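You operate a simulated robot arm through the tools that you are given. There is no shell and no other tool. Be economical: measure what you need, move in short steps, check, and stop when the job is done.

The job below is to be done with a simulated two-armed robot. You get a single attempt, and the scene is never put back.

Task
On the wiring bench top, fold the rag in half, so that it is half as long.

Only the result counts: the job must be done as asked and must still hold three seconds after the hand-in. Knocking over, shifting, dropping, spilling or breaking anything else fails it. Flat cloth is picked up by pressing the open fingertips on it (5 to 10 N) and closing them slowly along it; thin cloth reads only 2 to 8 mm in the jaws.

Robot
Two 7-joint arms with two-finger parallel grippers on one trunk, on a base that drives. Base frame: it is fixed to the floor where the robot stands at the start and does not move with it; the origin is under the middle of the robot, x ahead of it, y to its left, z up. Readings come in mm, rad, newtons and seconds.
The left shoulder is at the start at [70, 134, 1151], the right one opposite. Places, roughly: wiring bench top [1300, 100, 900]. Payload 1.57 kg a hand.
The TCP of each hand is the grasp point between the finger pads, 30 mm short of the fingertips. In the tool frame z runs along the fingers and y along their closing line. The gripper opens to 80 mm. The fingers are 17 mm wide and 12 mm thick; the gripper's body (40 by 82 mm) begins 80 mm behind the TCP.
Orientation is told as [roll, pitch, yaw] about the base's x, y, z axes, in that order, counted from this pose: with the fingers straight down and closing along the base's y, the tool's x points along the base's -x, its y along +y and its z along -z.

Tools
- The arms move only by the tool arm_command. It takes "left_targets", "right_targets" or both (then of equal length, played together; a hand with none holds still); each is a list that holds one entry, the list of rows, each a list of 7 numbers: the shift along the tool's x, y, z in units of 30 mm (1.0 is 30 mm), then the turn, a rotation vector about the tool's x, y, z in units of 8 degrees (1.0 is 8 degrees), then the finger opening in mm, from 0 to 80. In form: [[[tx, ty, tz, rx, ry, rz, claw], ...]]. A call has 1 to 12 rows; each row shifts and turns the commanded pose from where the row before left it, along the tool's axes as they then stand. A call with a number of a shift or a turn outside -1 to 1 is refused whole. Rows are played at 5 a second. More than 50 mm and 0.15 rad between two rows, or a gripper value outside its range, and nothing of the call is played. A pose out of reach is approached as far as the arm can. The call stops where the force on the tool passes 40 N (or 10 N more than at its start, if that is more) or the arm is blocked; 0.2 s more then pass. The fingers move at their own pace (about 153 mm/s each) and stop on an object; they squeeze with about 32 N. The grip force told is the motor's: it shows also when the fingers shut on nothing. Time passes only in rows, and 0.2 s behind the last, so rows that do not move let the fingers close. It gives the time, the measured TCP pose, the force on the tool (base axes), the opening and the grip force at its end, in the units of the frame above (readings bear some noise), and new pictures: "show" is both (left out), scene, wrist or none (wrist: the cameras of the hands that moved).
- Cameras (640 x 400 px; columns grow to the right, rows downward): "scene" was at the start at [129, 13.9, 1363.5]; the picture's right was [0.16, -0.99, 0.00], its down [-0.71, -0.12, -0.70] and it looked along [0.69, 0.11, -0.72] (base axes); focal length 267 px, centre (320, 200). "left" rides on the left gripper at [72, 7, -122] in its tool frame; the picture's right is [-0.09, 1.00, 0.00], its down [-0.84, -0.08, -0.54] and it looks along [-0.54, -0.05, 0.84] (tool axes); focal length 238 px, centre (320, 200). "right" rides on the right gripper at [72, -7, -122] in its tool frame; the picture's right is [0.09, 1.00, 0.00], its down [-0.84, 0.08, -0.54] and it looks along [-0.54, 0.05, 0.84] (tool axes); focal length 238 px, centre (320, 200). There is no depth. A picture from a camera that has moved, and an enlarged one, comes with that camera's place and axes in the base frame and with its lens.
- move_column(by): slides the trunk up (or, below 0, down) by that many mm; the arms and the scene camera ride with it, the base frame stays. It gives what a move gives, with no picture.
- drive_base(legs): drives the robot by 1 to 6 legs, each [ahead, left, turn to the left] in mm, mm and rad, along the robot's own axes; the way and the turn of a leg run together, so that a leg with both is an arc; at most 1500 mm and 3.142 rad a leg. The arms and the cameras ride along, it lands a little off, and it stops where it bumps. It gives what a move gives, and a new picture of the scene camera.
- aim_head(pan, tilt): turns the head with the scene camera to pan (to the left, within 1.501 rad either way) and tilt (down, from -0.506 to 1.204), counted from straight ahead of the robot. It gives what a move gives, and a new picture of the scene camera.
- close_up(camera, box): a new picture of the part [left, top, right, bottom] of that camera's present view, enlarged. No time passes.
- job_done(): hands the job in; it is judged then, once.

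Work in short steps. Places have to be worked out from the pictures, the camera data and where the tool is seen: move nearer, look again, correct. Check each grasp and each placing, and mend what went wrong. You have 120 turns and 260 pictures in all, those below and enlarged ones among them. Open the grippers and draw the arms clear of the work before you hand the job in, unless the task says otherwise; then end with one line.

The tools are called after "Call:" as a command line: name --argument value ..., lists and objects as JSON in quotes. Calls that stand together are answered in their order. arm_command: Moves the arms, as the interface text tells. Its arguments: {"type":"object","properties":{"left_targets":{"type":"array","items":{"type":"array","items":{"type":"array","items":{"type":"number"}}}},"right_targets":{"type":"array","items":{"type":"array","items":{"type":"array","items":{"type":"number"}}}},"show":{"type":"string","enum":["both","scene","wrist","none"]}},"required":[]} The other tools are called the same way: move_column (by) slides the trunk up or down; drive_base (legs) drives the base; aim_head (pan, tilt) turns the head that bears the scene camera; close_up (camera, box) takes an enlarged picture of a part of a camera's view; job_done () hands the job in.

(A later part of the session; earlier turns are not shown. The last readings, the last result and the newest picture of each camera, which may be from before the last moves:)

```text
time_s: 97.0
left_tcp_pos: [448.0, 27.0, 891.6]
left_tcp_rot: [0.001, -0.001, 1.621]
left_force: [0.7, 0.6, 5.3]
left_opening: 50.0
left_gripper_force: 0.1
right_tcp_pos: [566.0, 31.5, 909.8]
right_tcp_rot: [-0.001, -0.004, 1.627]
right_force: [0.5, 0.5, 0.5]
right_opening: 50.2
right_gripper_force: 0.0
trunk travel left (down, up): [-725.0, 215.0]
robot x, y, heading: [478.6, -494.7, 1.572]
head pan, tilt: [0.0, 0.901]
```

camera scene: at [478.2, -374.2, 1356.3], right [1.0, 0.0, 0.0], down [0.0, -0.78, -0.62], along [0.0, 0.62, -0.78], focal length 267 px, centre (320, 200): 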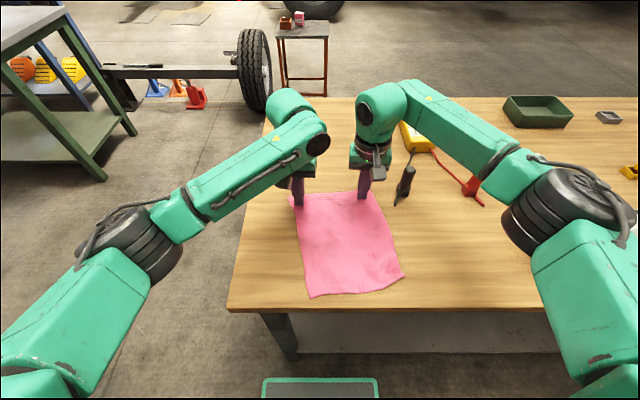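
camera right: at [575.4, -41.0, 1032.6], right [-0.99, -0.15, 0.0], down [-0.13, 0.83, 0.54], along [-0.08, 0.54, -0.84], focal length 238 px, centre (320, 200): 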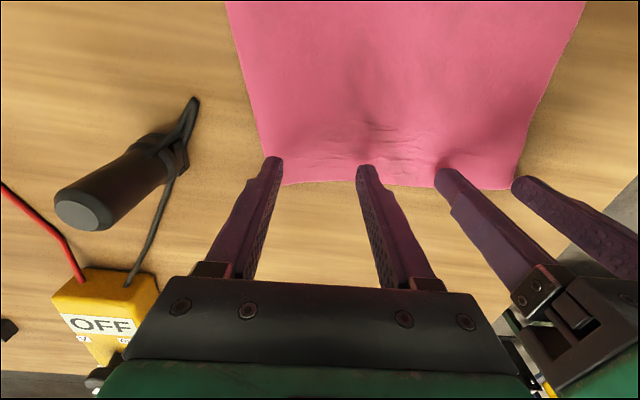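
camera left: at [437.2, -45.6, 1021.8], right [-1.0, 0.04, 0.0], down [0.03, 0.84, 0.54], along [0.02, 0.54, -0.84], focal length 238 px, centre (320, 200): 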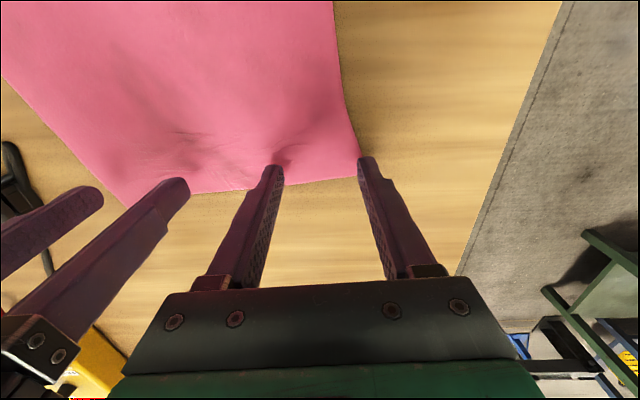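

Call:
arm_command --left_targets '[[[0, 0, 0.03, 0, 0, 0, 50], [0, 0, 0, 0, 0, 0, 47], [0, 0, 0, 0, 0, 0, 44], [0, 0, 0, 0, 0, 0, 41], [0, 0, 0, 0, 0, 0, 38], [0, 0, 0, 0, 0, 0, 35], [0, 0, 0, 0, 0, 0, 31], [0, 0, 0, 0, 0, 0, 27], [0, 0, 0, 0, 0, 0, 23], [0, 0, 0, 0, 0, 0, 19], [0, 0, 0, 0, 0, 0, 16]]]' --show "wrist"

Call:
close_up --camera "left" --box '[220, 110, 420, 235]'

```text
time_s: 99.4
left_tcp_pos: [448.2, 24.8, 891.7]
left_tcp_rot: [0.0, -0.004, 1.623]
left_force: [-0.2, 0.6, 17.1]
left_opening: 14.1
left_gripper_force: 0.0
right_tcp_pos: [565.9, 29.7, 911.4]
right_tcp_rot: [0.0, -0.005, 1.627]
right_force: [-0.2, -0.4, 0.9]
right_opening: 50.0
right_gripper_force: 0.1
trunk travel left (down, up): [-725.0, 215.0]
robot x, y, heading: [478.5, -492.5, 1.568]
head pan, tilt: [0.0, 0.901]
camera left: at [445.0, -47.1, 1013.8], right [-1.0, 0.04, 0.0], down [0.04, 0.84, 0.54], along [0.02, 0.54, -0.84], focal length 238 px, centre (320, 200)
```

left: 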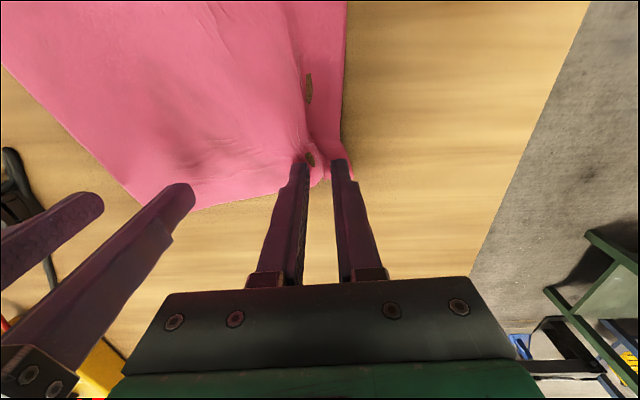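

```text
3.20 times, centred on (320, 172) of left
camera zoom: at [445.0, -47.1, 1013.8], right [-1.0, 0.04, 0.0], down [0.04, 0.84, 0.54], along [0.02, 0.54, -0.84], focal length 763 px, centre (320, 288)
```

zoom: 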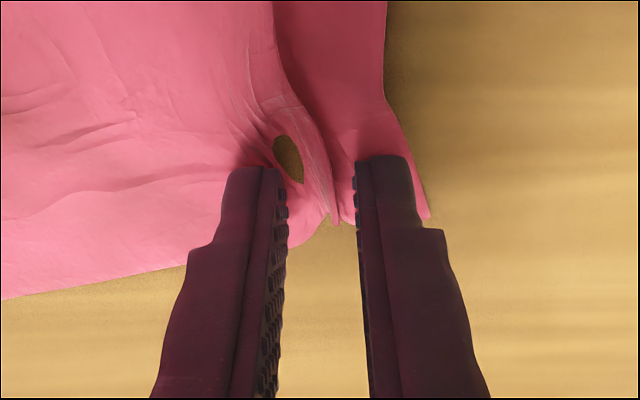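

A ridge stands between the tips, close to the edge. I close fully.

Call:
arm_command --left_targets '[[[0, 0, 0, 0, 0, 0, 12], [0, 0, 0, 0, 0, 0, 9], [0, 0, 0, 0, 0, 0, 6], [0, 0, 0, 0, 0, 0, 3], [0, 0, 0, 0, 0, 0, 0], [0, 0, 0, 0, 0, 0, 0], [0, 0, 0, 0, 0, 0, 0]]]' --show "wrist"

Call:
close_up --camera "right" --box '[0, 0, 640, 400]'

```text
time_s: 101.0
left_tcp_pos: [448.9, 24.3, 891.8]
left_tcp_rot: [0.0, -0.004, 1.623]
left_force: [0.5, -0.1, 17.5]
left_opening: 2.3
left_gripper_force: 23.8
right_tcp_pos: [565.2, 28.2, 911.7]
right_tcp_rot: [-0.002, -0.005, 1.626]
right_force: [0.2, -0.1, -0.1]
right_opening: 50.0
right_gripper_force: 0.1
trunk travel left (down, up): [-725.0, 215.0]
robot x, y, heading: [479.0, -494.5, 1.573]
head pan, tilt: [0.0, 0.901]
camera left: at [445.2, -47.3, 1013.8], right [-1.0, 0.04, 0.0], down [0.04, 0.84, 0.54], along [0.02, 0.54, -0.84], focal length 238 px, centre (320, 200)
```

left: 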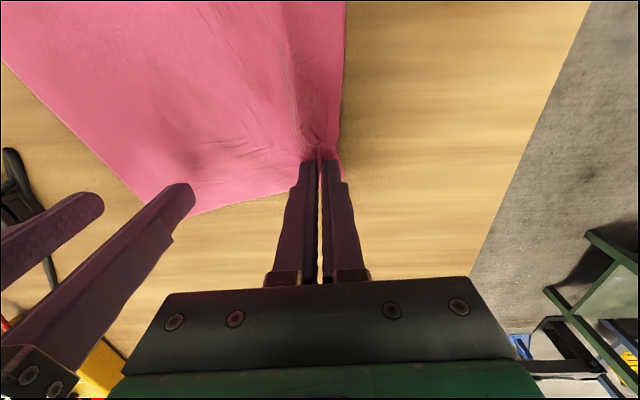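

```text
1.00 times, centred on (320, 200) of right
camera zoom: at [575.8, -43.5, 1033.7], right [-0.99, -0.15, 0.0], down [-0.12, 0.83, 0.55], along [-0.08, 0.54, -0.84], focal length 238 px, centre (320, 200)
```

zoom: 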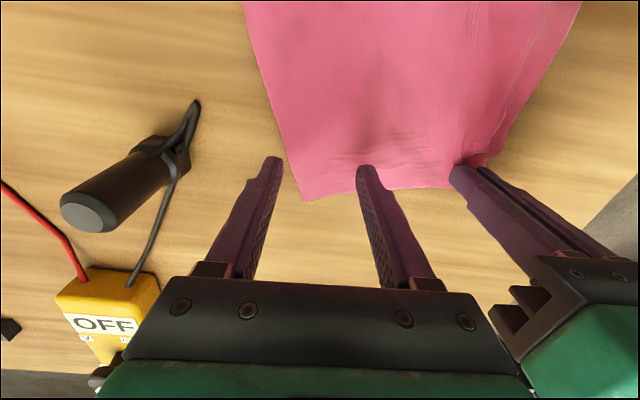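

The left holds 2.3 mm. C is now at about (573,71), so I set the right pinch at about (544,53), turned along the edge.

Call:
arm_command --right_targets '[[[-0.42, 0.33, 0, 0, 0, -0.85, 48], [-0.42, 0.3, 0, 0, 0, -0.85, 48], [0, 0, 0.4, 0, 0, 0, 48]]]' --show "wrist"

```text
time_s: 101.8
left_tcp_pos: [448.2, 26.0, 892.3]
left_tcp_rot: [0.001, -0.004, 1.621]
left_force: [1.5, 0.3, 19.2]
left_opening: 2.4
left_gripper_force: 23.9
right_tcp_pos: [543.0, 51.9, 900.5]
right_tcp_rot: [-0.004, -0.007, 1.865]
right_force: [0.0, 0.0, -0.4]
right_opening: 48.2
right_gripper_force: 0.0
trunk travel left (down, up): [-725.0, 215.0]
robot x, y, heading: [481.1, -492.9, 1.563]
head pan, tilt: [0.0, 0.901]
camera right: at [570.1, -15.9, 1022.2], right [-0.93, -0.38, 0.0], down [-0.32, 0.77, 0.55], along [-0.2, 0.51, -0.84], focal length 238 px, centre (320, 200)
```

right: 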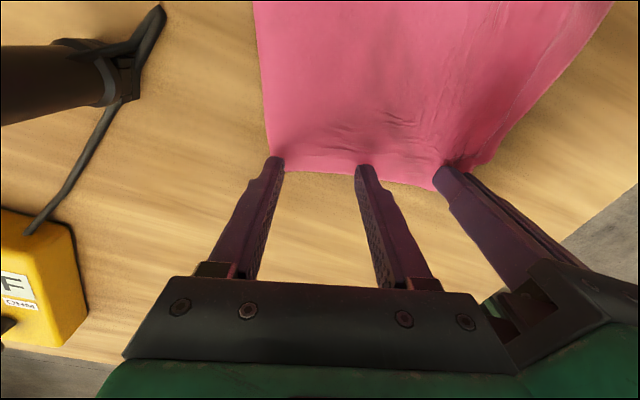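

The outer finger is at the side edge. I shift inward 8 mm and press.

Call:
arm_command --right_targets '[[[0.12, 0.27, 0, 0, 0, 0, 48], [0, 0, 0.2, 0, 0, 0, 48], [0, 0, 0.1, 0, 0, 0, 48]]]' --show "wrist"

```text
time_s: 102.6
left_tcp_pos: [448.5, 25.4, 892.1]
left_tcp_rot: [0.0, -0.003, 1.622]
left_force: [0.6, 2.2, 15.9]
left_opening: 2.4
left_gripper_force: 24.3
right_tcp_pos: [536.5, 46.4, 892.3]
right_tcp_rot: [-0.002, -0.005, 1.866]
right_force: [0.3, -0.6, 6.6]
right_opening: 47.7
right_gripper_force: 0.1
trunk travel left (down, up): [-725.0, 215.0]
robot x, y, heading: [481.4, -496.7, 1.57]
head pan, tilt: [0.0, 0.901]
camera right: at [563.5, -21.9, 1013.2], right [-0.93, -0.38, 0.0], down [-0.32, 0.78, 0.55], along [-0.2, 0.51, -0.84], focal length 238 px, centre (320, 200)
```

right: 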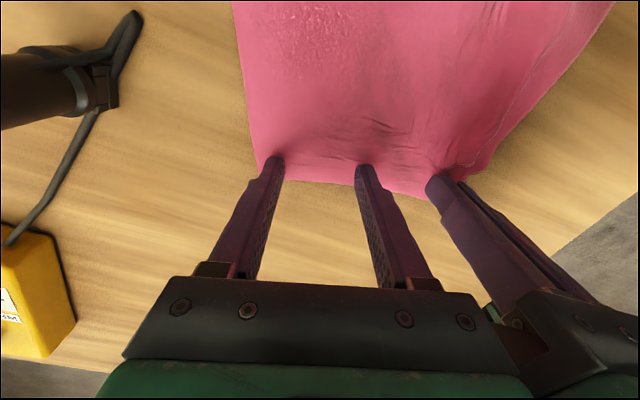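

6.6 N and well placed. I close the right while letting the left hand ease 10 mm towards it for slack.

Call:
arm_command --left_targets '[[[0, 0, -0.06, 0, 0, 0, 0], [0, 0, 0, 0, 0, 0, 0], [0, -0.04, 0, 0, 0, 0, 0], [0, -0.04, 0, 0, 0, 0, 0], [0, -0.04, 0, 0, 0, 0, 0], [0, -0.04, 0, 0, 0, 0, 0], [0, -0.04, 0, 0, 0, 0, 0], [0, -0.04, 0, 0, 0, 0, 0], [0, -0.04, 0, 0, 0, 0, 0], [0, -0.04, 0, 0, 0, 0, 0], [0, 0, 0, 0, 0, 0, 0]]]' --right_targets '[[[0, 0, 0.03, 0, 0, 0, 48], [0, 0, 0, 0, 0, 0, 45], [0, 0, 0, 0, 0, 0, 42], [0, 0, 0, 0, 0, 0, 39], [0, 0, 0, 0, 0, 0, 36], [0, 0, 0, 0, 0, 0, 32], [0, 0, 0, 0, 0, 0, 28], [0, 0, 0, 0, 0, 0, 24], [0, 0, 0, 0, 0, 0, 20], [0, 0, 0, 0, 0, 0, 17], [0, 0, 0, 0, 0, 0, 15]]]' --show "none"

Call:
close_up --camera "right" --box '[220, 110, 420, 235]'

```text
time_s: 105.0
left_tcp_pos: [454.6, 25.7, 892.5]
left_tcp_rot: [0.004, -0.001, 1.629]
left_force: [-5.0, -1.6, 2.2]
left_opening: 2.4
left_gripper_force: 23.6
right_tcp_pos: [538.9, 47.0, 892.3]
right_tcp_rot: [-0.003, -0.005, 1.86]
right_force: [4.4, -3.0, 14.4]
right_opening: 15.7
right_gripper_force: 0.8
trunk travel left (down, up): [-725.0, 215.0]
robot x, y, heading: [479.5, -497.9, 1.567]
head pan, tilt: [0.0, 0.901]
stopped in row 11 (right hand): the force on the tool passed its limit (the readings are from after the stop); the commanded pose is now the measured one
```

```text
3.20 times, centred on (320, 172) of right
camera zoom: at [565.0, -20.9, 1013.1], right [-0.93, -0.37, 0.0], down [-0.31, 0.78, 0.55], along [-0.2, 0.51, -0.84], focal length 763 px, centre (320, 288)
```

zoom: 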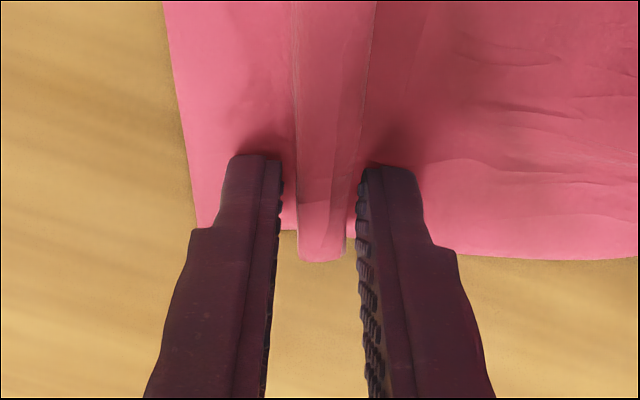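

A perfect ridge, but the hands have just touched each other. I ease the left back 3 mm and close the right.

Call:
arm_command --left_targets '[[[0, 0.1, 0, 0, 0, 0, 0], [0, 0, 0, 0, 0, 0, 0], [0, 0, 0, 0, 0, 0, 0], [0, 0, 0, 0, 0, 0, 0], [0, 0, 0, 0, 0, 0, 0], [0, 0, 0, 0, 0, 0, 0], [0, 0, 0, 0, 0, 0, 0]]]' --right_targets '[[[0, 0, 0, 0, 0, 0, 13], [0, 0, 0, 0, 0, 0, 10], [0, 0, 0, 0, 0, 0, 7], [0, 0, 0, 0, 0, 0, 4], [0, 0, 0, 0, 0, 0, 1], [0, 0, 0, 0, 0, 0, 0], [0, 0, 0, 0, 0, 0, 0]]]' --show "none"

Call:
close_up --camera "right" --box '[160, 60, 480, 260]'

```text
time_s: 106.6
left_tcp_pos: [451.8, 25.4, 892.3]
left_tcp_rot: [0.004, -0.004, 1.625]
left_force: [8.2, 3.2, 0.1]
left_opening: 2.2
left_gripper_force: 23.4
right_tcp_pos: [537.0, 47.3, 892.2]
right_tcp_rot: [-0.005, -0.007, 1.859]
right_force: [-9.3, 2.1, 26.6]
right_opening: 8.9
right_gripper_force: 27.7
trunk travel left (down, up): [-725.0, 215.0]
robot x, y, heading: [480.4, -493.4, 1.57]
head pan, tilt: [0.0, 0.901]
```

```text
2.00 times, centred on (320, 160) of right
camera zoom: at [563.9, -21.5, 1013.0], right [-0.93, -0.37, -0.01], down [-0.32, 0.78, 0.55], along [-0.2, 0.51, -0.84], focal length 477 px, centre (320, 280)
```

zoom: 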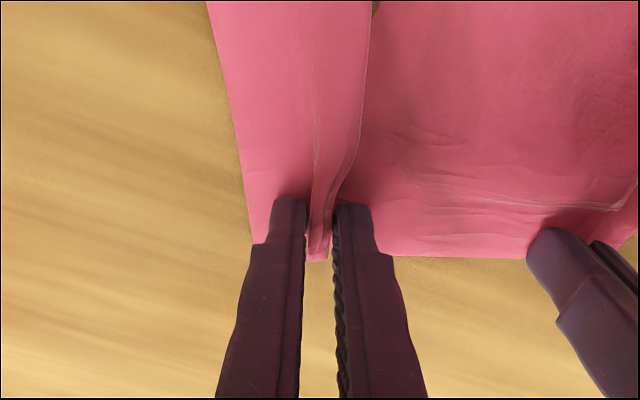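

The right reads 8.9 mm, a bunched ridge. I lift both only slightly and see whether it settles in the jaws.

Call:
arm_command --left_targets '[[[0, -0.03, -0.1, 0, 0, 0, 0], [0, 0, -0.1, 0, 0, 0, 0], [0, 0, 0, 0, 0, 0, 0]]]' --right_targets '[[[0, 0, -0.1, 0, 0, 0, 0], [0, 0, -0.1, 0, 0, 0, 0], [0, 0, 0, 0, 0, 0, 0]]]' --show "none"

Call:
close_up --camera "right" --box '[160, 60, 480, 260]'

```text
time_s: 107.4
left_tcp_pos: [453.9, 26.8, 897.0]
left_tcp_rot: [0.004, -0.001, 1.628]
left_force: [6.9, 2.0, -0.8]
left_opening: 2.4
left_gripper_force: 23.2
right_tcp_pos: [538.5, 48.6, 893.1]
right_tcp_rot: [-0.006, -0.001, 1.862]
right_force: [-6.8, -2.8, -0.1]
right_opening: 2.6
right_gripper_force: 24.1
trunk travel left (down, up): [-725.0, 215.0]
robot x, y, heading: [478.1, -494.0, 1.569]
head pan, tilt: [0.0, 0.901]
```

```text
2.00 times, centred on (320, 160) of right
camera zoom: at [564.9, -19.2, 1015.7], right [-0.93, -0.37, -0.01], down [-0.32, 0.78, 0.54], along [-0.2, 0.5, -0.84], focal length 477 px, centre (320, 280)
```

zoom: 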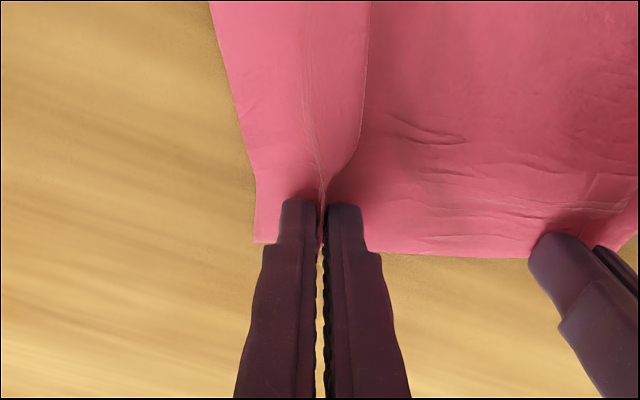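

Now the right reads 2.6 mm. There is 7 N of tension between the hands, so I ease the left 3 mm towards the right and lift a little more.

Call:
arm_command --left_targets '[[[0, -0.08, 0, 0, 0, 0, 0], [0, -0.02, -0.1, 0, 0, 0, 0], [0.1, 0, -0.3, 0, 0, 0, 0], [0.15, 0, -0.4, 0, 0, 0, 0]]]' --right_targets '[[[0, 0, 0, 0, 0, 0, 0], [0, 0, -0.15, 0, 0, 0, 0], [0.1, 0, -0.3, 0, 0, 0, 0], [0.15, 0, -0.4, 0, 0, 0, 0]]]'

```text
time_s: 108.4
left_tcp_pos: [456.2, 19.9, 919.9]
left_tcp_rot: [0.001, -0.002, 1.626]
left_force: [2.7, 0.4, -0.5]
left_opening: 2.2
left_gripper_force: 24.1
right_tcp_pos: [540.4, 40.6, 921.6]
right_tcp_rot: [-0.007, -0.001, 1.86]
right_force: [-2.9, -0.9, -0.6]
right_opening: 2.5
right_gripper_force: 24.3
trunk travel left (down, up): [-725.0, 215.0]
robot x, y, heading: [476.2, -496.1, 1.567]
head pan, tilt: [0.0, 0.901]
camera scene: at [478.0, -370.1, 1355.8], right [1.0, 0.0, 0.0], down [0.0, -0.78, -0.62], along [0.0, 0.62, -0.78], focal length 267 px, centre (320, 200)
camera right: at [567.0, -26.5, 1043.3], right [-0.93, -0.37, -0.01], down [-0.32, 0.78, 0.54], along [-0.2, 0.51, -0.84], focal length 238 px, centre (320, 200)
camera left: at [453.4, -51.4, 1043.0], right [-1.0, 0.04, 0.0], down [0.03, 0.84, 0.54], along [0.02, 0.54, -0.84], focal length 238 px, centre (320, 200)
```

scene: 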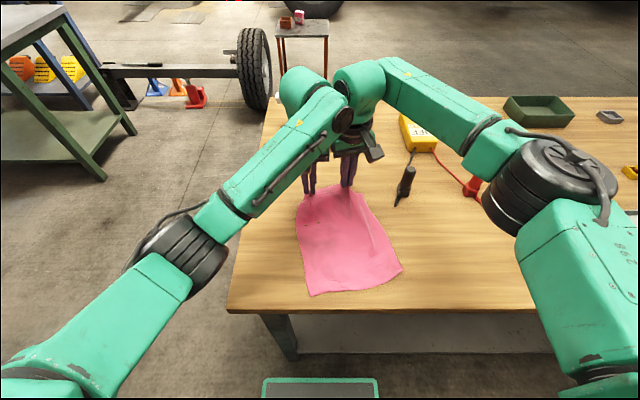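
right: 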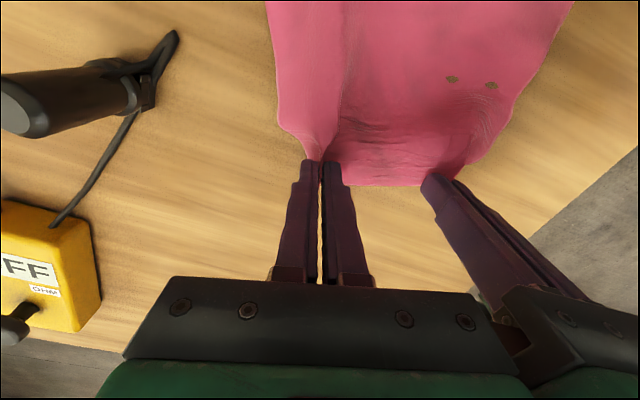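
left: 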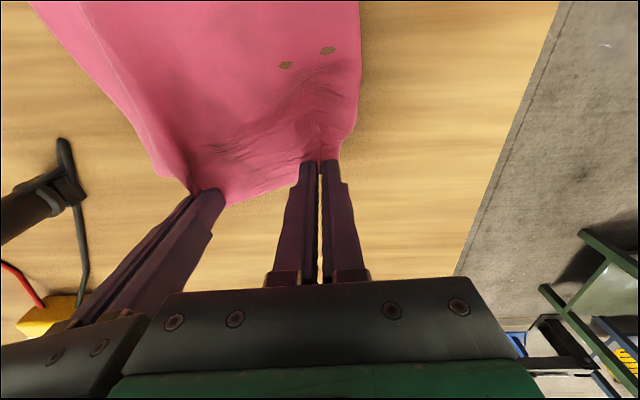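

Both corners are held close to the far edge. The near edge runs from A(463,−208) to B(638,−165), and both hands must go by about (51,−206). I carry the edge halfway, rising to about z = 985.

Call:
arm_command --left_targets '[[[0.6, -0.128, -0.6, 0, 0, 0, 0], [0.694, -0.128, -0.5, 0, 0, 0, 0], [0.694, -0.128, -0.45, 0, 0, 0, 0], [0.694, -0.128, -0.35, 0, 0, 0, 0], [0.694, -0.128, -0.25, 0, 0, 0, 0]]]' --right_targets '[[[0.61, 0.036, -0.6, 0, 0, 0, 0], [0.706, 0.036, -0.5, 0, 0, 0, 0], [0.706, 0.036, -0.45, 0, 0, 0, 0], [0.706, 0.036, -0.35, 0, 0, 0, 0], [0.706, 0.036, -0.25, 0, 0, 0, 0]]]'

```text
time_s: 109.6
left_tcp_pos: [482.2, -80.7, 985.8]
left_tcp_rot: [0.005, -0.001, 1.628]
left_force: [-4.6, -1.7, -0.3]
left_opening: 2.6
left_gripper_force: 23.6
right_tcp_pos: [566.6, -60.9, 984.4]
right_tcp_rot: [-0.005, -0.004, 1.86]
right_force: [5.3, 2.3, 0.6]
right_opening: 2.6
right_gripper_force: 23.6
trunk travel left (down, up): [-725.0, 215.0]
robot x, y, heading: [477.0, -496.5, 1.571]
head pan, tilt: [0.0, 0.901]
camera scene: at [478.9, -371.1, 1355.9], right [1.0, 0.0, 0.0], down [0.0, -0.78, -0.62], along [0.0, 0.62, -0.78], focal length 267 px, centre (320, 200)
camera right: at [591.6, -128.3, 1106.7], right [-0.93, -0.37, -0.01], down [-0.31, 0.78, 0.54], along [-0.2, 0.51, -0.84], focal length 238 px, centre (320, 200)
camera left: at [479.2, -152.5, 1107.9], right [-1.0, 0.03, 0.0], down [0.03, 0.84, 0.54], along [0.01, 0.54, -0.84], focal length 238 px, centre (320, 200)
```

scene: 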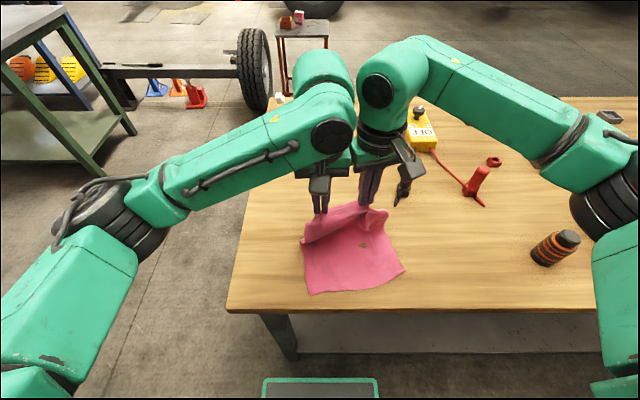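
right: 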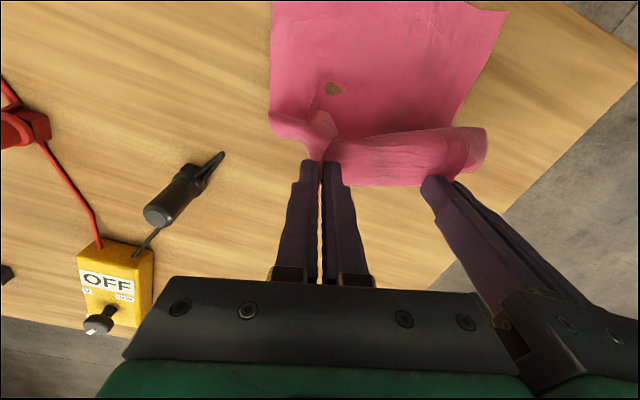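
left: 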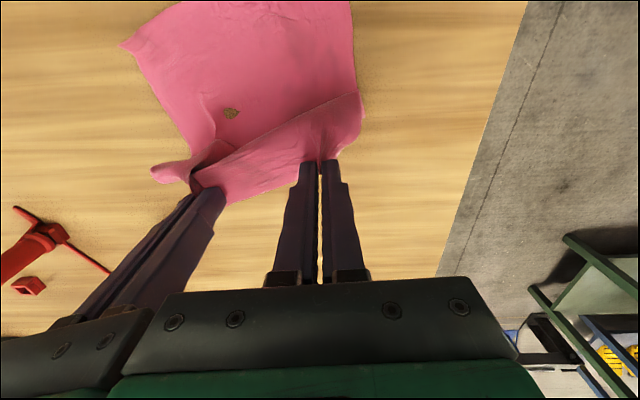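

The edge stands over the middle. I tilt both hands about 32°, fingers pointing away from the robot, so the edge will land flipped over.

Call:
arm_command --left_targets '[[[0, 0, 0, 0, -0.8, 0, 0], [0, 0, 0, 0, -0.8, 0, 0], [0, 0, 0, 0, -0.8, 0, 0], [0, 0, 0, 0, -0.8, 0, 0], [0, 0, 0, 0, -0.8, 0, 0]]]' --right_targets '[[[0, 0, 0, 0, -0.8, 0, 0], [0, 0, 0, 0, -0.8, 0, 0], [0, 0, 0, 0, -0.8, 0, 0], [0, 0, 0, 0, -0.8, 0, 0], [0, 0, 0, 0, -0.8, 0, 0]]]'

```text
time_s: 110.8
left_tcp_pos: [482.1, -79.9, 987.5]
left_tcp_rot: [0.003, -0.561, 1.625]
left_force: [0.4, -0.4, 0.6]
left_opening: 2.6
left_gripper_force: 23.7
right_tcp_pos: [565.4, -60.5, 984.7]
right_tcp_rot: [-0.005, -0.564, 1.861]
right_force: [0.8, 0.2, -0.1]
right_opening: 2.8
right_gripper_force: 23.9
trunk travel left (down, up): [-725.0, 215.0]
robot x, y, heading: [482.2, -495.1, 1.568]
head pan, tilt: [0.0, 0.901]
camera scene: at [478.8, -370.6, 1355.9], right [1.0, 0.0, 0.0], down [0.0, -0.78, -0.62], along [0.0, 0.62, -0.78], focal length 267 px, centre (320, 200)
camera right: at [606.7, -178.9, 1050.1], right [-0.93, -0.36, -0.05], down [-0.2, 0.38, 0.9], along [-0.3, 0.85, -0.42], focal length 238 px, centre (320, 200)
camera left: at [481.9, -205.7, 1051.6], right [-1.0, 0.02, 0.05], down [0.06, 0.42, 0.9], along [0.0, 0.91, -0.42], focal length 238 px, centre (320, 200)
```

scene: 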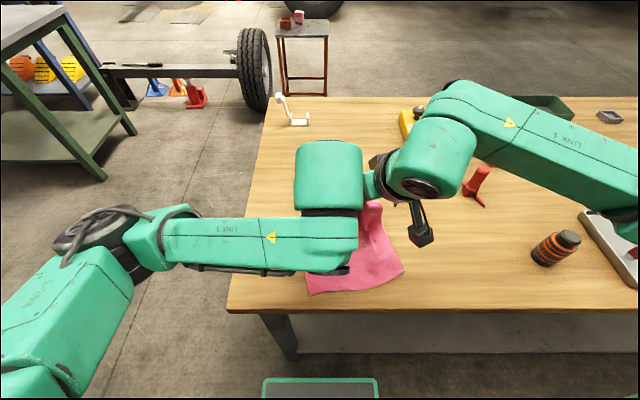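
right: 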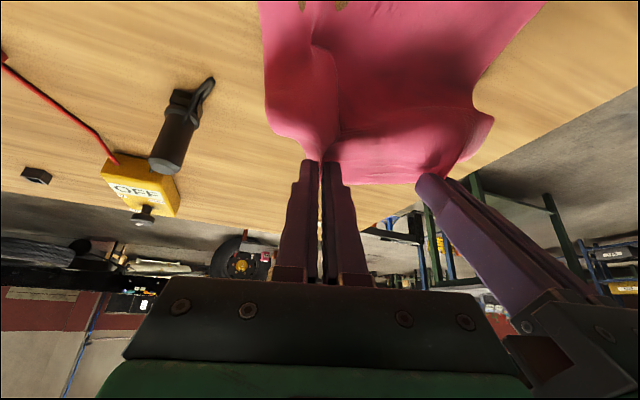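
left: 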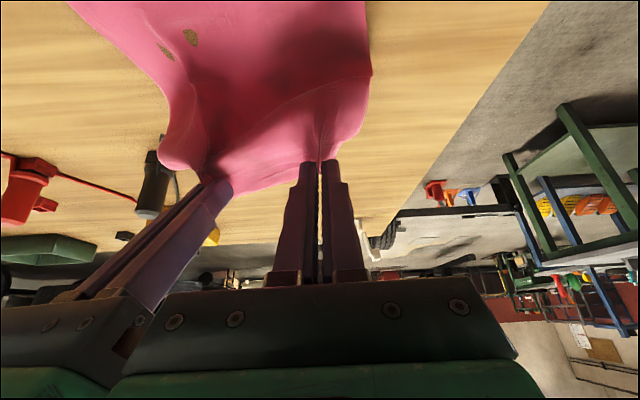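

The tilt worked. I bring the edge on towards the near edge and down along an arc.

Call:
arm_command --left_targets '[[[0.615, -0.09, -0.148, 0, 0, 0, 0], [0.615, -0.09, -0.148, 0, 0, 0, 0], [0.615, -0.09, -0.148, 0, 0, 0, 0], [0.615, -0.09, -0.148, 0, 0, 0, 0], [0.576, -0.09, 0.21, 0, 0, 0, 0], [0.576, -0.09, 0.21, 0, 0, 0, 0], [0.576, -0.09, 0.21, 0, 0, 0, 0]]]' --right_targets '[[[0.615, 0.026, -0.148, 0, 0, 0, 0], [0.615, 0.026, -0.148, 0, 0, 0, 0], [0.615, 0.026, -0.148, 0, 0, 0, 0], [0.615, 0.026, -0.148, 0, 0, 0, 0], [0.58, 0.026, 0.21, 0, 0, 0, 0], [0.58, 0.026, 0.21, 0, 0, 0, 0], [0.58, 0.026, 0.21, 0, 0, 0, 0]]]'

```text
time_s: 112.4
left_tcp_pos: [506.4, -183.7, 917.2]
left_tcp_rot: [0.002, -0.56, 1.626]
left_force: [2.3, 2.0, 0.2]
left_opening: 2.2
left_gripper_force: 24.0
right_tcp_pos: [586.4, -151.1, 930.8]
right_tcp_rot: [-0.005, -0.56, 1.865]
right_force: [-2.0, -2.3, 0.0]
right_opening: 2.3
right_gripper_force: 24.2
right hand out of reach, approached as far as the arm can: row 7
trunk travel left (down, up): [-725.0, 215.0]
robot x, y, heading: [476.0, -495.8, 1.567]
head pan, tilt: [0.0, 0.901]
camera scene: at [478.5, -369.8, 1355.9], right [1.0, 0.0, 0.0], down [0.0, -0.78, -0.62], along [0.0, 0.62, -0.78], focal length 267 px, centre (320, 200)
camera right: at [628.6, -269.6, 996.6], right [-0.93, -0.36, -0.05], down [-0.2, 0.38, 0.9], along [-0.3, 0.85, -0.43], focal length 238 px, centre (320, 200)
camera left: at [506.8, -309.8, 984.0], right [-1.0, 0.02, 0.05], down [0.06, 0.43, 0.9], along [0.0, 0.9, -0.43], focal length 238 px, centre (320, 200)
```

scene: 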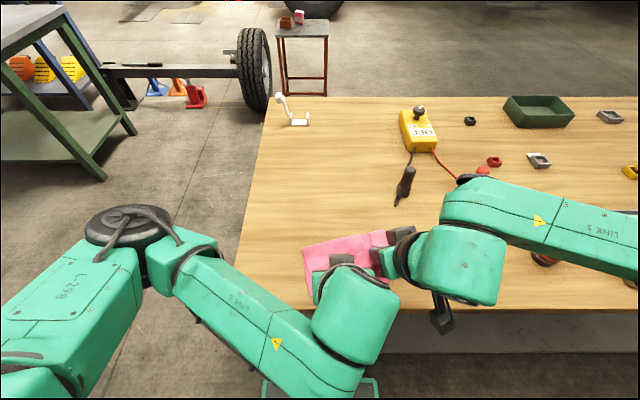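
right: 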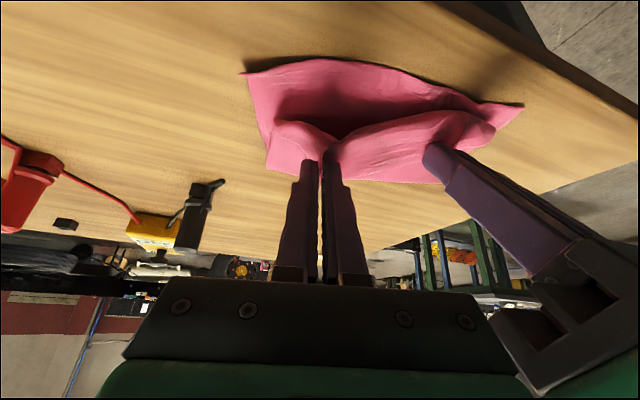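
left: 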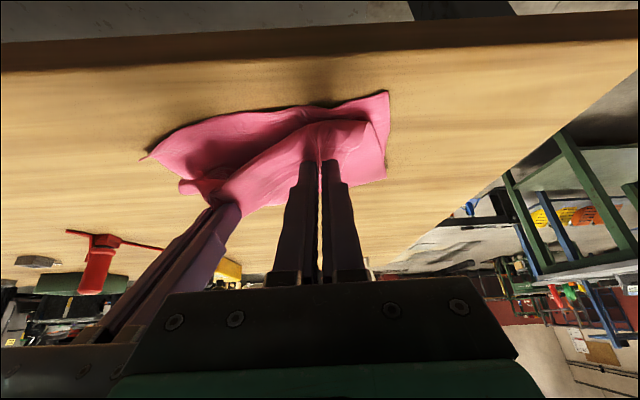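

Both are nearly there, but the right arm meets its reach limit when tilted. I take 16° off the right's tilt and look at its pose.

Call:
arm_command --right_targets '[[[0, 0, 0, 0, 0.7, 0, 0], [0, 0, 0, 0, 0.7, 0, 0], [0, 0, 0, 0, 0.7, 0, 0]]]' --show "none"

```text
time_s: 113.2
left_tcp_pos: [504.9, -183.7, 918.4]
left_tcp_rot: [0.003, -0.555, 1.625]
left_force: [1.2, 0.4, 0.2]
left_opening: 2.2
left_gripper_force: 24.3
right_tcp_pos: [586.5, -149.6, 930.9]
right_tcp_rot: [-0.006, -0.265, 1.861]
right_force: [-0.8, 0.0, -0.3]
right_opening: 2.7
right_gripper_force: 23.9
trunk travel left (down, up): [-725.0, 215.0]
robot x, y, heading: [476.4, -497.4, 1.567]
head pan, tilt: [0.0, 0.901]
```

The right pose is fine now. I make the last move for both, down onto the near edge.

Call:
arm_command --left_targets '[[[0.25, -0.04, 0.12, 0, 0, 0, 0], [0.25, -0.04, 0.12, 0, 0, 0, 0], [0.25, -0.04, 0.12, 0, 0, 0, 0]]]' --right_targets '[[[0.33, 0, 0.26, 0, 0, 0, 0], [0.33, 0, 0.26, 0, 0, 0, 0], [0.33, 0, 0.26, 0, 0, 0, 0]]]'

```text
time_s: 114.0
left_tcp_pos: [509.2, -189.4, 901.3]
left_tcp_rot: [-0.011, -0.571, 1.657]
left_force: [-0.2, -0.2, 0.4]
left_opening: 2.4
left_gripper_force: 24.0
right_tcp_pos: [593.7, -171.5, 899.9]
right_tcp_rot: [-0.005, -0.27, 1.863]
right_force: [-0.8, 0.0, 1.6]
right_opening: 2.7
right_gripper_force: 24.0
trunk travel left (down, up): [-725.0, 215.0]
robot x, y, heading: [483.3, -496.5, 1.569]
head pan, tilt: [0.0, 0.901]
camera scene: at [478.6, -370.1, 1355.9], right [1.0, 0.0, 0.0], down [0.0, -0.78, -0.62], along [0.0, 0.62, -0.78], focal length 267 px, centre (320, 200)
camera right: at [629.2, -267.6, 998.8], right [-0.93, -0.37, -0.03], down [-0.27, 0.61, 0.74], along [-0.26, 0.7, -0.67], focal length 238 px, centre (320, 200)
camera left: at [511.8, -314.5, 966.5], right [-1.0, 0.0, 0.04], down [0.04, 0.42, 0.91], along [-0.02, 0.91, -0.41], focal length 238 px, centre (320, 200)
```

scene: 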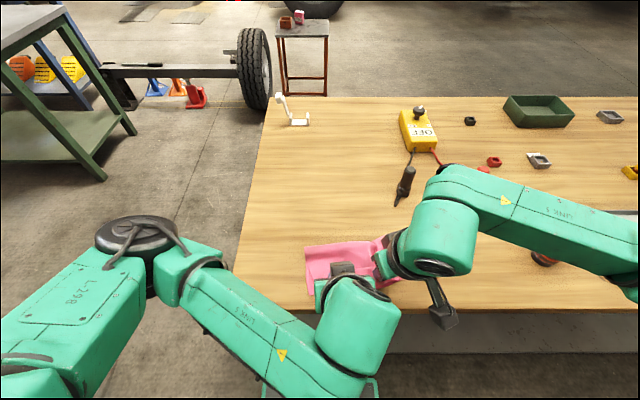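
right: 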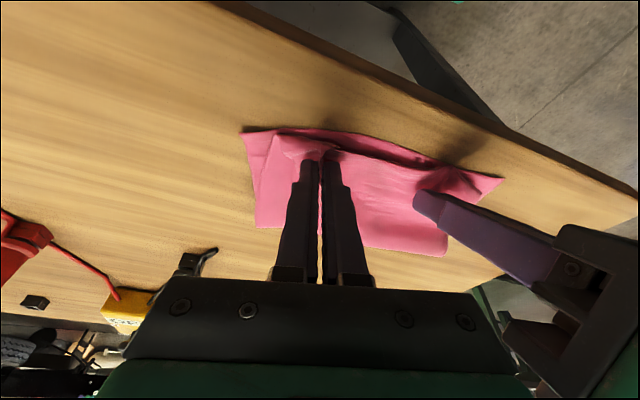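
left: 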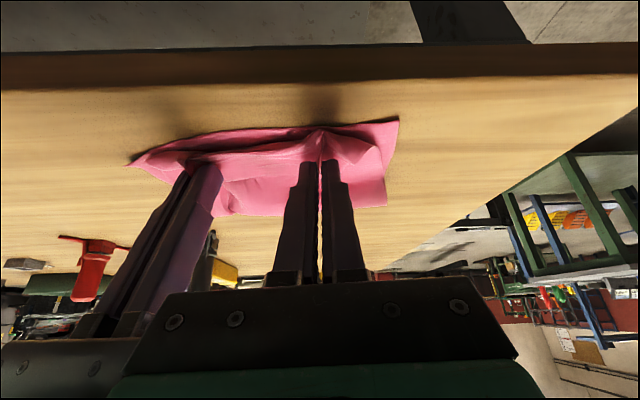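

The edges almost coincide. I lower the left a few mm, then open both slowly.

Call:
arm_command --left_targets '[[[0.08, 0, 0.12, 0, 0, 0, 0], [0, 0, 0, 0, 0, 0, 4], [0, 0, 0, 0, 0, 0, 10], [0, 0, 0, 0, 0, 0, 18], [0, 0, 0, 0, 0, 0, 26], [0, 0, 0, 0, 0, 0, 26]]]' --right_targets '[[[0.02, 0, 0.04, 0, 0, 0, 0], [0, 0, 0, 0, 0, 0, 4], [0, 0, 0, 0, 0, 0, 10], [0, 0, 0, 0, 0, 0, 18], [0, 0, 0, 0, 0, 0, 26], [0, 0, 0, 0, 0, 0, 26]]]' --show "wrist"

```text
time_s: 115.4
left_tcp_pos: [509.8, -186.8, 897.0]
left_tcp_rot: [-0.012, -0.572, 1.662]
left_force: [0.1, 0.2, 0.2]
left_opening: 26.0
left_gripper_force: 0.2
right_tcp_pos: [594.2, -172.6, 899.3]
right_tcp_rot: [-0.005, -0.267, 1.862]
right_force: [0.4, 0.1, -0.1]
right_opening: 26.0
right_gripper_force: 0.1
trunk travel left (down, up): [-725.0, 215.0]
robot x, y, heading: [478.7, -495.8, 1.571]
head pan, tilt: [0.0, 0.901]
camera right: at [629.4, -268.0, 997.7], right [-0.93, -0.37, -0.03], down [-0.27, 0.61, 0.74], along [-0.26, 0.7, -0.67], focal length 238 px, centre (320, 200)
camera left: at [512.3, -313.5, 961.7], right [-1.0, -0.01, 0.04], down [0.03, 0.41, 0.91], along [-0.02, 0.91, -0.41], focal length 238 px, centre (320, 200)
```

right: 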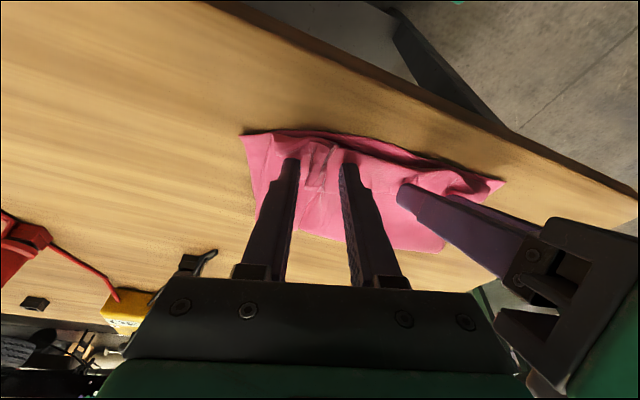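
left: 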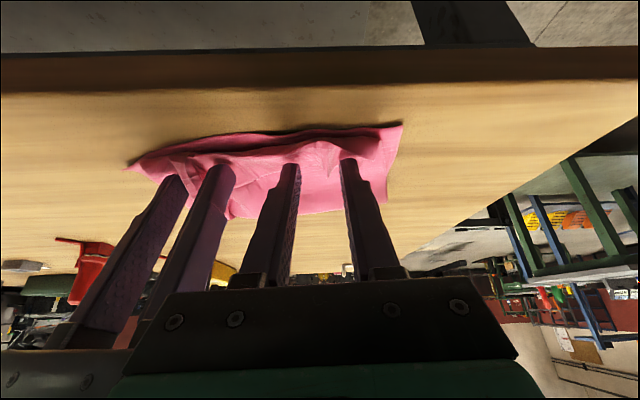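

Both are released and the edge lies over the near edge. I lift both straight up, untilt, and spread the hands to view the result.

Call:
arm_command --left_targets '[[[-0.18, 0, -0.28, 0, 0, 0, 26], [-0.36, 0, -0.56, 0, 0, 0, 26], [-0.4, 0, -0.7, 0, 0, 0, 26], [-0.4, 0, -0.7, 0, 0.9, 0, 26], [-0.3, 0, -0.7, 0, 0.9, 0, 26], [0, 0.8, -0.6, 0, 0.9, 0, 26], [0, 0.9, -0.3, 0, 0.9, 0, 26], [0, 0.9, 0, 0, 0.4, 0, 26], [0, 0.9, 0, 0, 0, 0, 26]]]' --right_targets '[[[-0.09, 0, -0.32, 0, 0, 0, 26], [-0.18, 0, -0.64, 0, 0, 0, 26], [-0.2, 0, -0.8, 0, 0, 0, 26], [-0.2, 0, -0.8, 0, 0.9, 0, 26], [0, 0, -0.7, 0, 0.9, 0, 26], [0, -0.8, -0.6, 0, 0.1, 0, 26], [0, -0.9, -0.3, 0, 0, 0, 26], [0, -0.9, 0, 0, 0, 0, 26], [0, -0.9, 0, 0, 0, 0, 26]]]' --show "scene"

Call:
close_up --camera "scene" --box '[265, 210, 445, 322]'

```text
time_s: 117.4
left_tcp_pos: [434.5, -211.8, 1019.8]
left_tcp_rot: [0.007, 0.001, 1.628]
left_force: [0.4, 0.3, 0.2]
left_opening: 25.8
left_gripper_force: 0.0
left hand out of reach, approached as far as the arm can: row 9
right_tcp_pos: [699.4, -146.1, 1027.9]
right_tcp_rot: [-0.001, -0.005, 1.861]
right_force: [1.1, -0.2, 0.0]
right_opening: 25.8
right_gripper_force: 0.1
trunk travel left (down, up): [-725.0, 215.0]
robot x, y, heading: [477.5, -499.5, 1.576]
head pan, tilt: [0.0, 0.901]
camera scene: at [480.3, -370.2, 1355.9], right [1.0, 0.0, 0.0], down [0.0, -0.78, -0.62], along [0.0, 0.62, -0.78], focal length 267 px, centre (320, 200)
```

scene: 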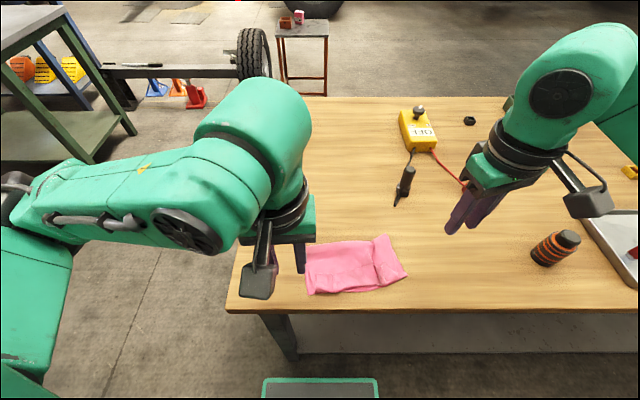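

```text
3.56 times, centred on (355, 266) of scene
camera zoom: at [480.3, -370.2, 1355.9], right [1.0, 0.0, 0.0], down [0.0, -0.78, -0.62], along [0.0, 0.62, -0.78], focal length 949 px, centre (196, -35)
```

zoom: 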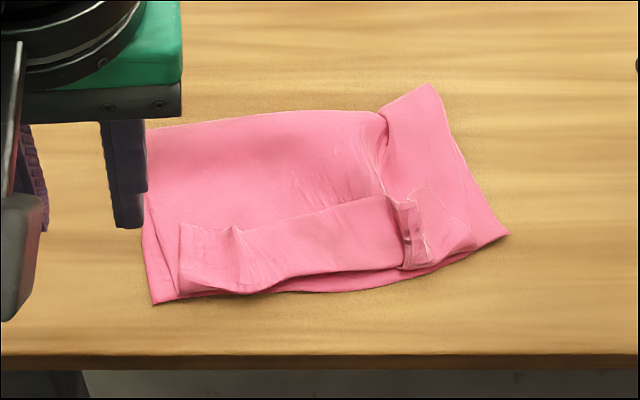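

Very close: bottom depth is about 103 mm, and the top edge has a hem of about 29 mm curled back (away from me). Once flipped over it would overhang by only about 18 mm. I'll push that hem edge over towards the robot with the two spread fingertips of the left hand, starting just beyond it.

Call:
arm_command --left_targets '[[[-0.453, -0.54, 0.2, 0, 0, -0.1, 58], [-0.453, -0.54, 0.4, 0, 0, -0.1, 58], [-0.453, -0.54, 0.6, 0, 0, -0.1, 58], [-0.453, -0.54, 0.7, 0, 0, -0.1, 58], [-0.453, -0.54, 0.8, 0, 0, -0.1, 58], [-0.453, -0.54, 0.8, 0, 0, -0.1, 58]]]'

Call:
close_up --camera "scene" --box '[265, 210, 445, 322]'

```text
time_s: 118.8
left_tcp_pos: [522.6, -121.0, 912.7]
left_tcp_rot: [0.003, -0.001, 1.71]
left_force: [-0.5, 0.3, -0.2]
left_opening: 58.2
left_gripper_force: 0.0
right_tcp_pos: [697.7, -143.9, 1028.0]
right_tcp_rot: [-0.003, -0.002, 1.861]
right_force: [0.4, 0.1, 0.9]
right_opening: 25.8
right_gripper_force: 0.0
trunk travel left (down, up): [-725.0, 215.0]
robot x, y, heading: [476.1, -497.2, 1.571]
head pan, tilt: [0.0, 0.901]
camera scene: at [479.0, -368.9, 1355.8], right [1.0, 0.0, 0.0], down [0.0, -0.78, -0.62], along [0.0, 0.62, -0.78], focal length 267 px, centre (320, 200)
camera left: at [526.6, -192.7, 1035.6], right [-1.0, -0.05, 0.0], down [-0.04, 0.84, 0.54], along [-0.03, 0.54, -0.84], focal length 238 px, centre (320, 200)
```

scene: 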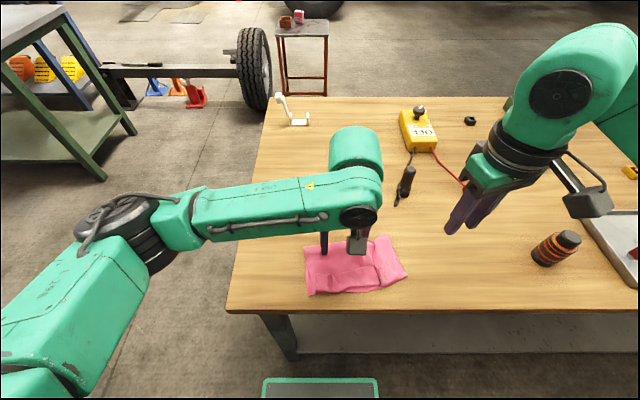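
left: 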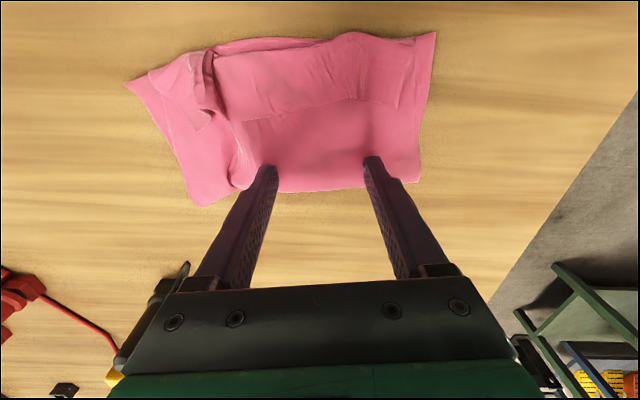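

```text
3.56 times, centred on (355, 266) of scene
camera zoom: at [479.0, -368.9, 1355.8], right [1.0, 0.0, 0.0], down [0.0, -0.78, -0.62], along [0.0, 0.62, -0.78], focal length 949 px, centre (196, -35)
```

zoom: 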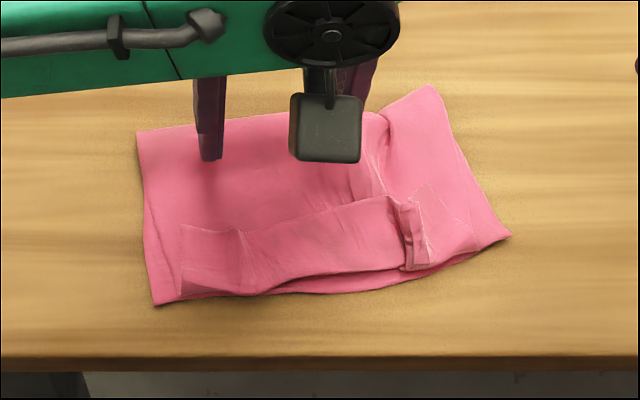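

The fingertips are beyond the hem's edge. I lower until light contact.

Call:
arm_command --left_targets '[[[0, 0, 0.4, 0, 0, 0, 58], [0, 0, 0.15, 0, 0, 0, 58], [0, 0, 0.05, 0, 0, 0, 58]]]' --show "none"

```text
time_s: 119.6
left_tcp_pos: [521.0, -121.7, 895.6]
left_tcp_rot: [0.004, -0.001, 1.71]
left_force: [0.8, -0.1, 0.2]
left_opening: 57.9
left_gripper_force: 0.0
right_tcp_pos: [696.9, -144.8, 1028.1]
right_tcp_rot: [-0.006, -0.002, 1.861]
right_force: [0.1, 0.5, -0.3]
right_opening: 25.9
right_gripper_force: 0.1
trunk travel left (down, up): [-725.0, 215.0]
robot x, y, heading: [480.0, -494.8, 1.569]
head pan, tilt: [0.0, 0.901]
```

Call:
arm_command --left_targets '[[[0, 0, 0.04, 0, 0, 0, 58], [0.25, 0, 0, 0, 0, 0, 58], [0.25, 0, 0, 0, 0, 0, 58], [0.25, 0, 0, 0, 0, 0, 58], [0.25, 0, 0, 0, 0, 0, 58]]]' --show "wrist"

Call:
close_up --camera "scene" --box '[265, 210, 445, 322]'

```text
time_s: 120.8
left_tcp_pos: [526.3, -151.1, 894.9]
left_tcp_rot: [0.003, -0.001, 1.711]
left_force: [0.3, -1.1, -0.7]
left_opening: 58.0
left_gripper_force: 0.0
right_tcp_pos: [696.8, -146.0, 1028.3]
right_tcp_rot: [-0.005, -0.003, 1.86]
right_force: [-0.1, -0.2, -0.8]
right_opening: 26.1
right_gripper_force: 0.1
trunk travel left (down, up): [-725.0, 215.0]
robot x, y, heading: [478.6, -494.3, 1.571]
head pan, tilt: [0.0, 0.901]
camera left: at [530.2, -222.5, 1017.6], right [-1.0, -0.05, 0.0], down [-0.04, 0.84, 0.54], along [-0.03, 0.54, -0.84], focal length 238 px, centre (320, 200)
```

left: 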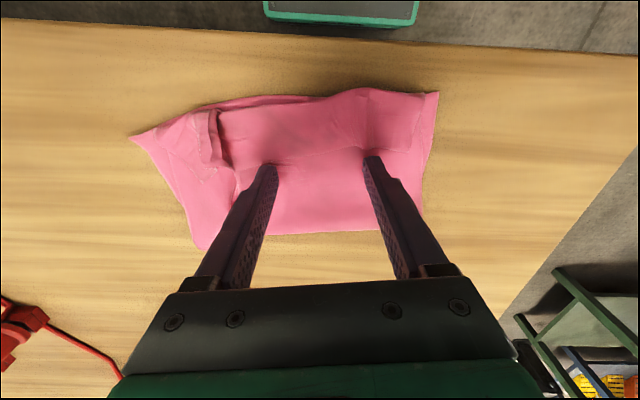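

```text
3.56 times, centred on (355, 266) of scene
camera zoom: at [478.5, -370.0, 1355.8], right [1.0, 0.0, 0.0], down [0.0, -0.78, -0.62], along [0.0, 0.62, -0.78], focal length 949 px, centre (196, -35)
```

zoom: 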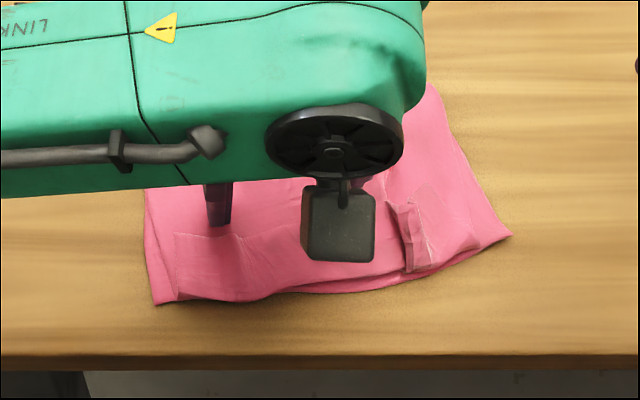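

The fingers have reached the hem's edge and begun to move it. I keep pushing.

Call:
arm_command --left_targets '[[[0.25, 0, 0, 0, 0, 0, 58], [0.25, 0, 0, 0, 0, 0, 58], [0.25, 0, 0, 0, 0, 0, 58]]]' --show "wrist"

Call:
close_up --camera "left" --box '[110, 60, 470, 285]'

```text
time_s: 121.6
left_tcp_pos: [528.7, -172.8, 893.9]
left_tcp_rot: [0.004, 0.0, 1.712]
left_force: [0.4, 0.1, 0.2]
left_opening: 58.0
left_gripper_force: 0.1
right_tcp_pos: [697.7, -146.3, 1028.3]
right_tcp_rot: [-0.005, -0.001, 1.862]
right_force: [0.3, 0.1, -1.1]
right_opening: 26.3
right_gripper_force: 0.0
trunk travel left (down, up): [-725.0, 215.0]
robot x, y, heading: [478.3, -493.7, 1.567]
head pan, tilt: [0.0, 0.901]
camera left: at [532.9, -244.4, 1017.0], right [-1.0, -0.05, 0.0], down [-0.04, 0.84, 0.54], along [-0.03, 0.54, -0.84], focal length 238 px, centre (320, 200)
```

left: 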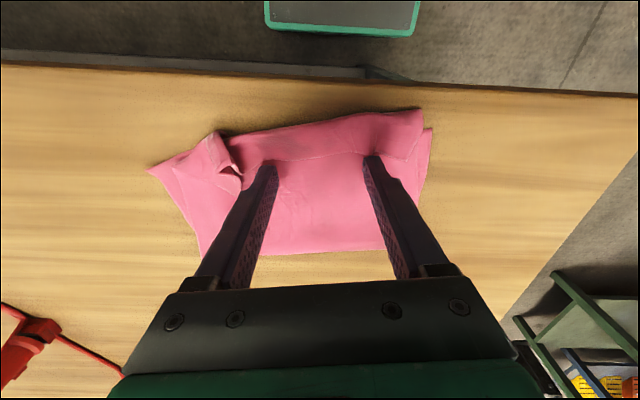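

```text
1.78 times, centred on (290, 172) of left
camera zoom: at [532.9, -244.4, 1017.0], right [-1.0, -0.05, 0.0], down [-0.04, 0.84, 0.54], along [-0.03, 0.54, -0.84], focal length 424 px, centre (373, 249)
```

zoom: 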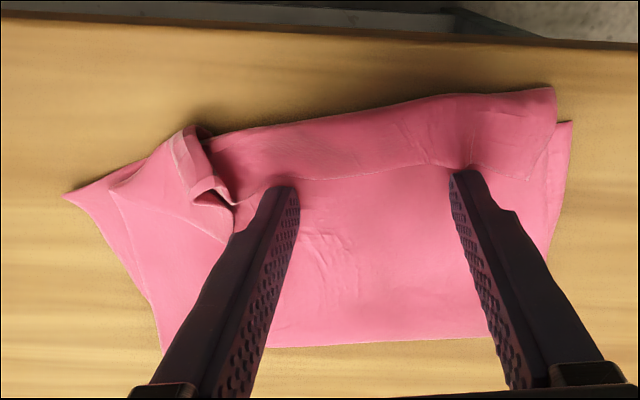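

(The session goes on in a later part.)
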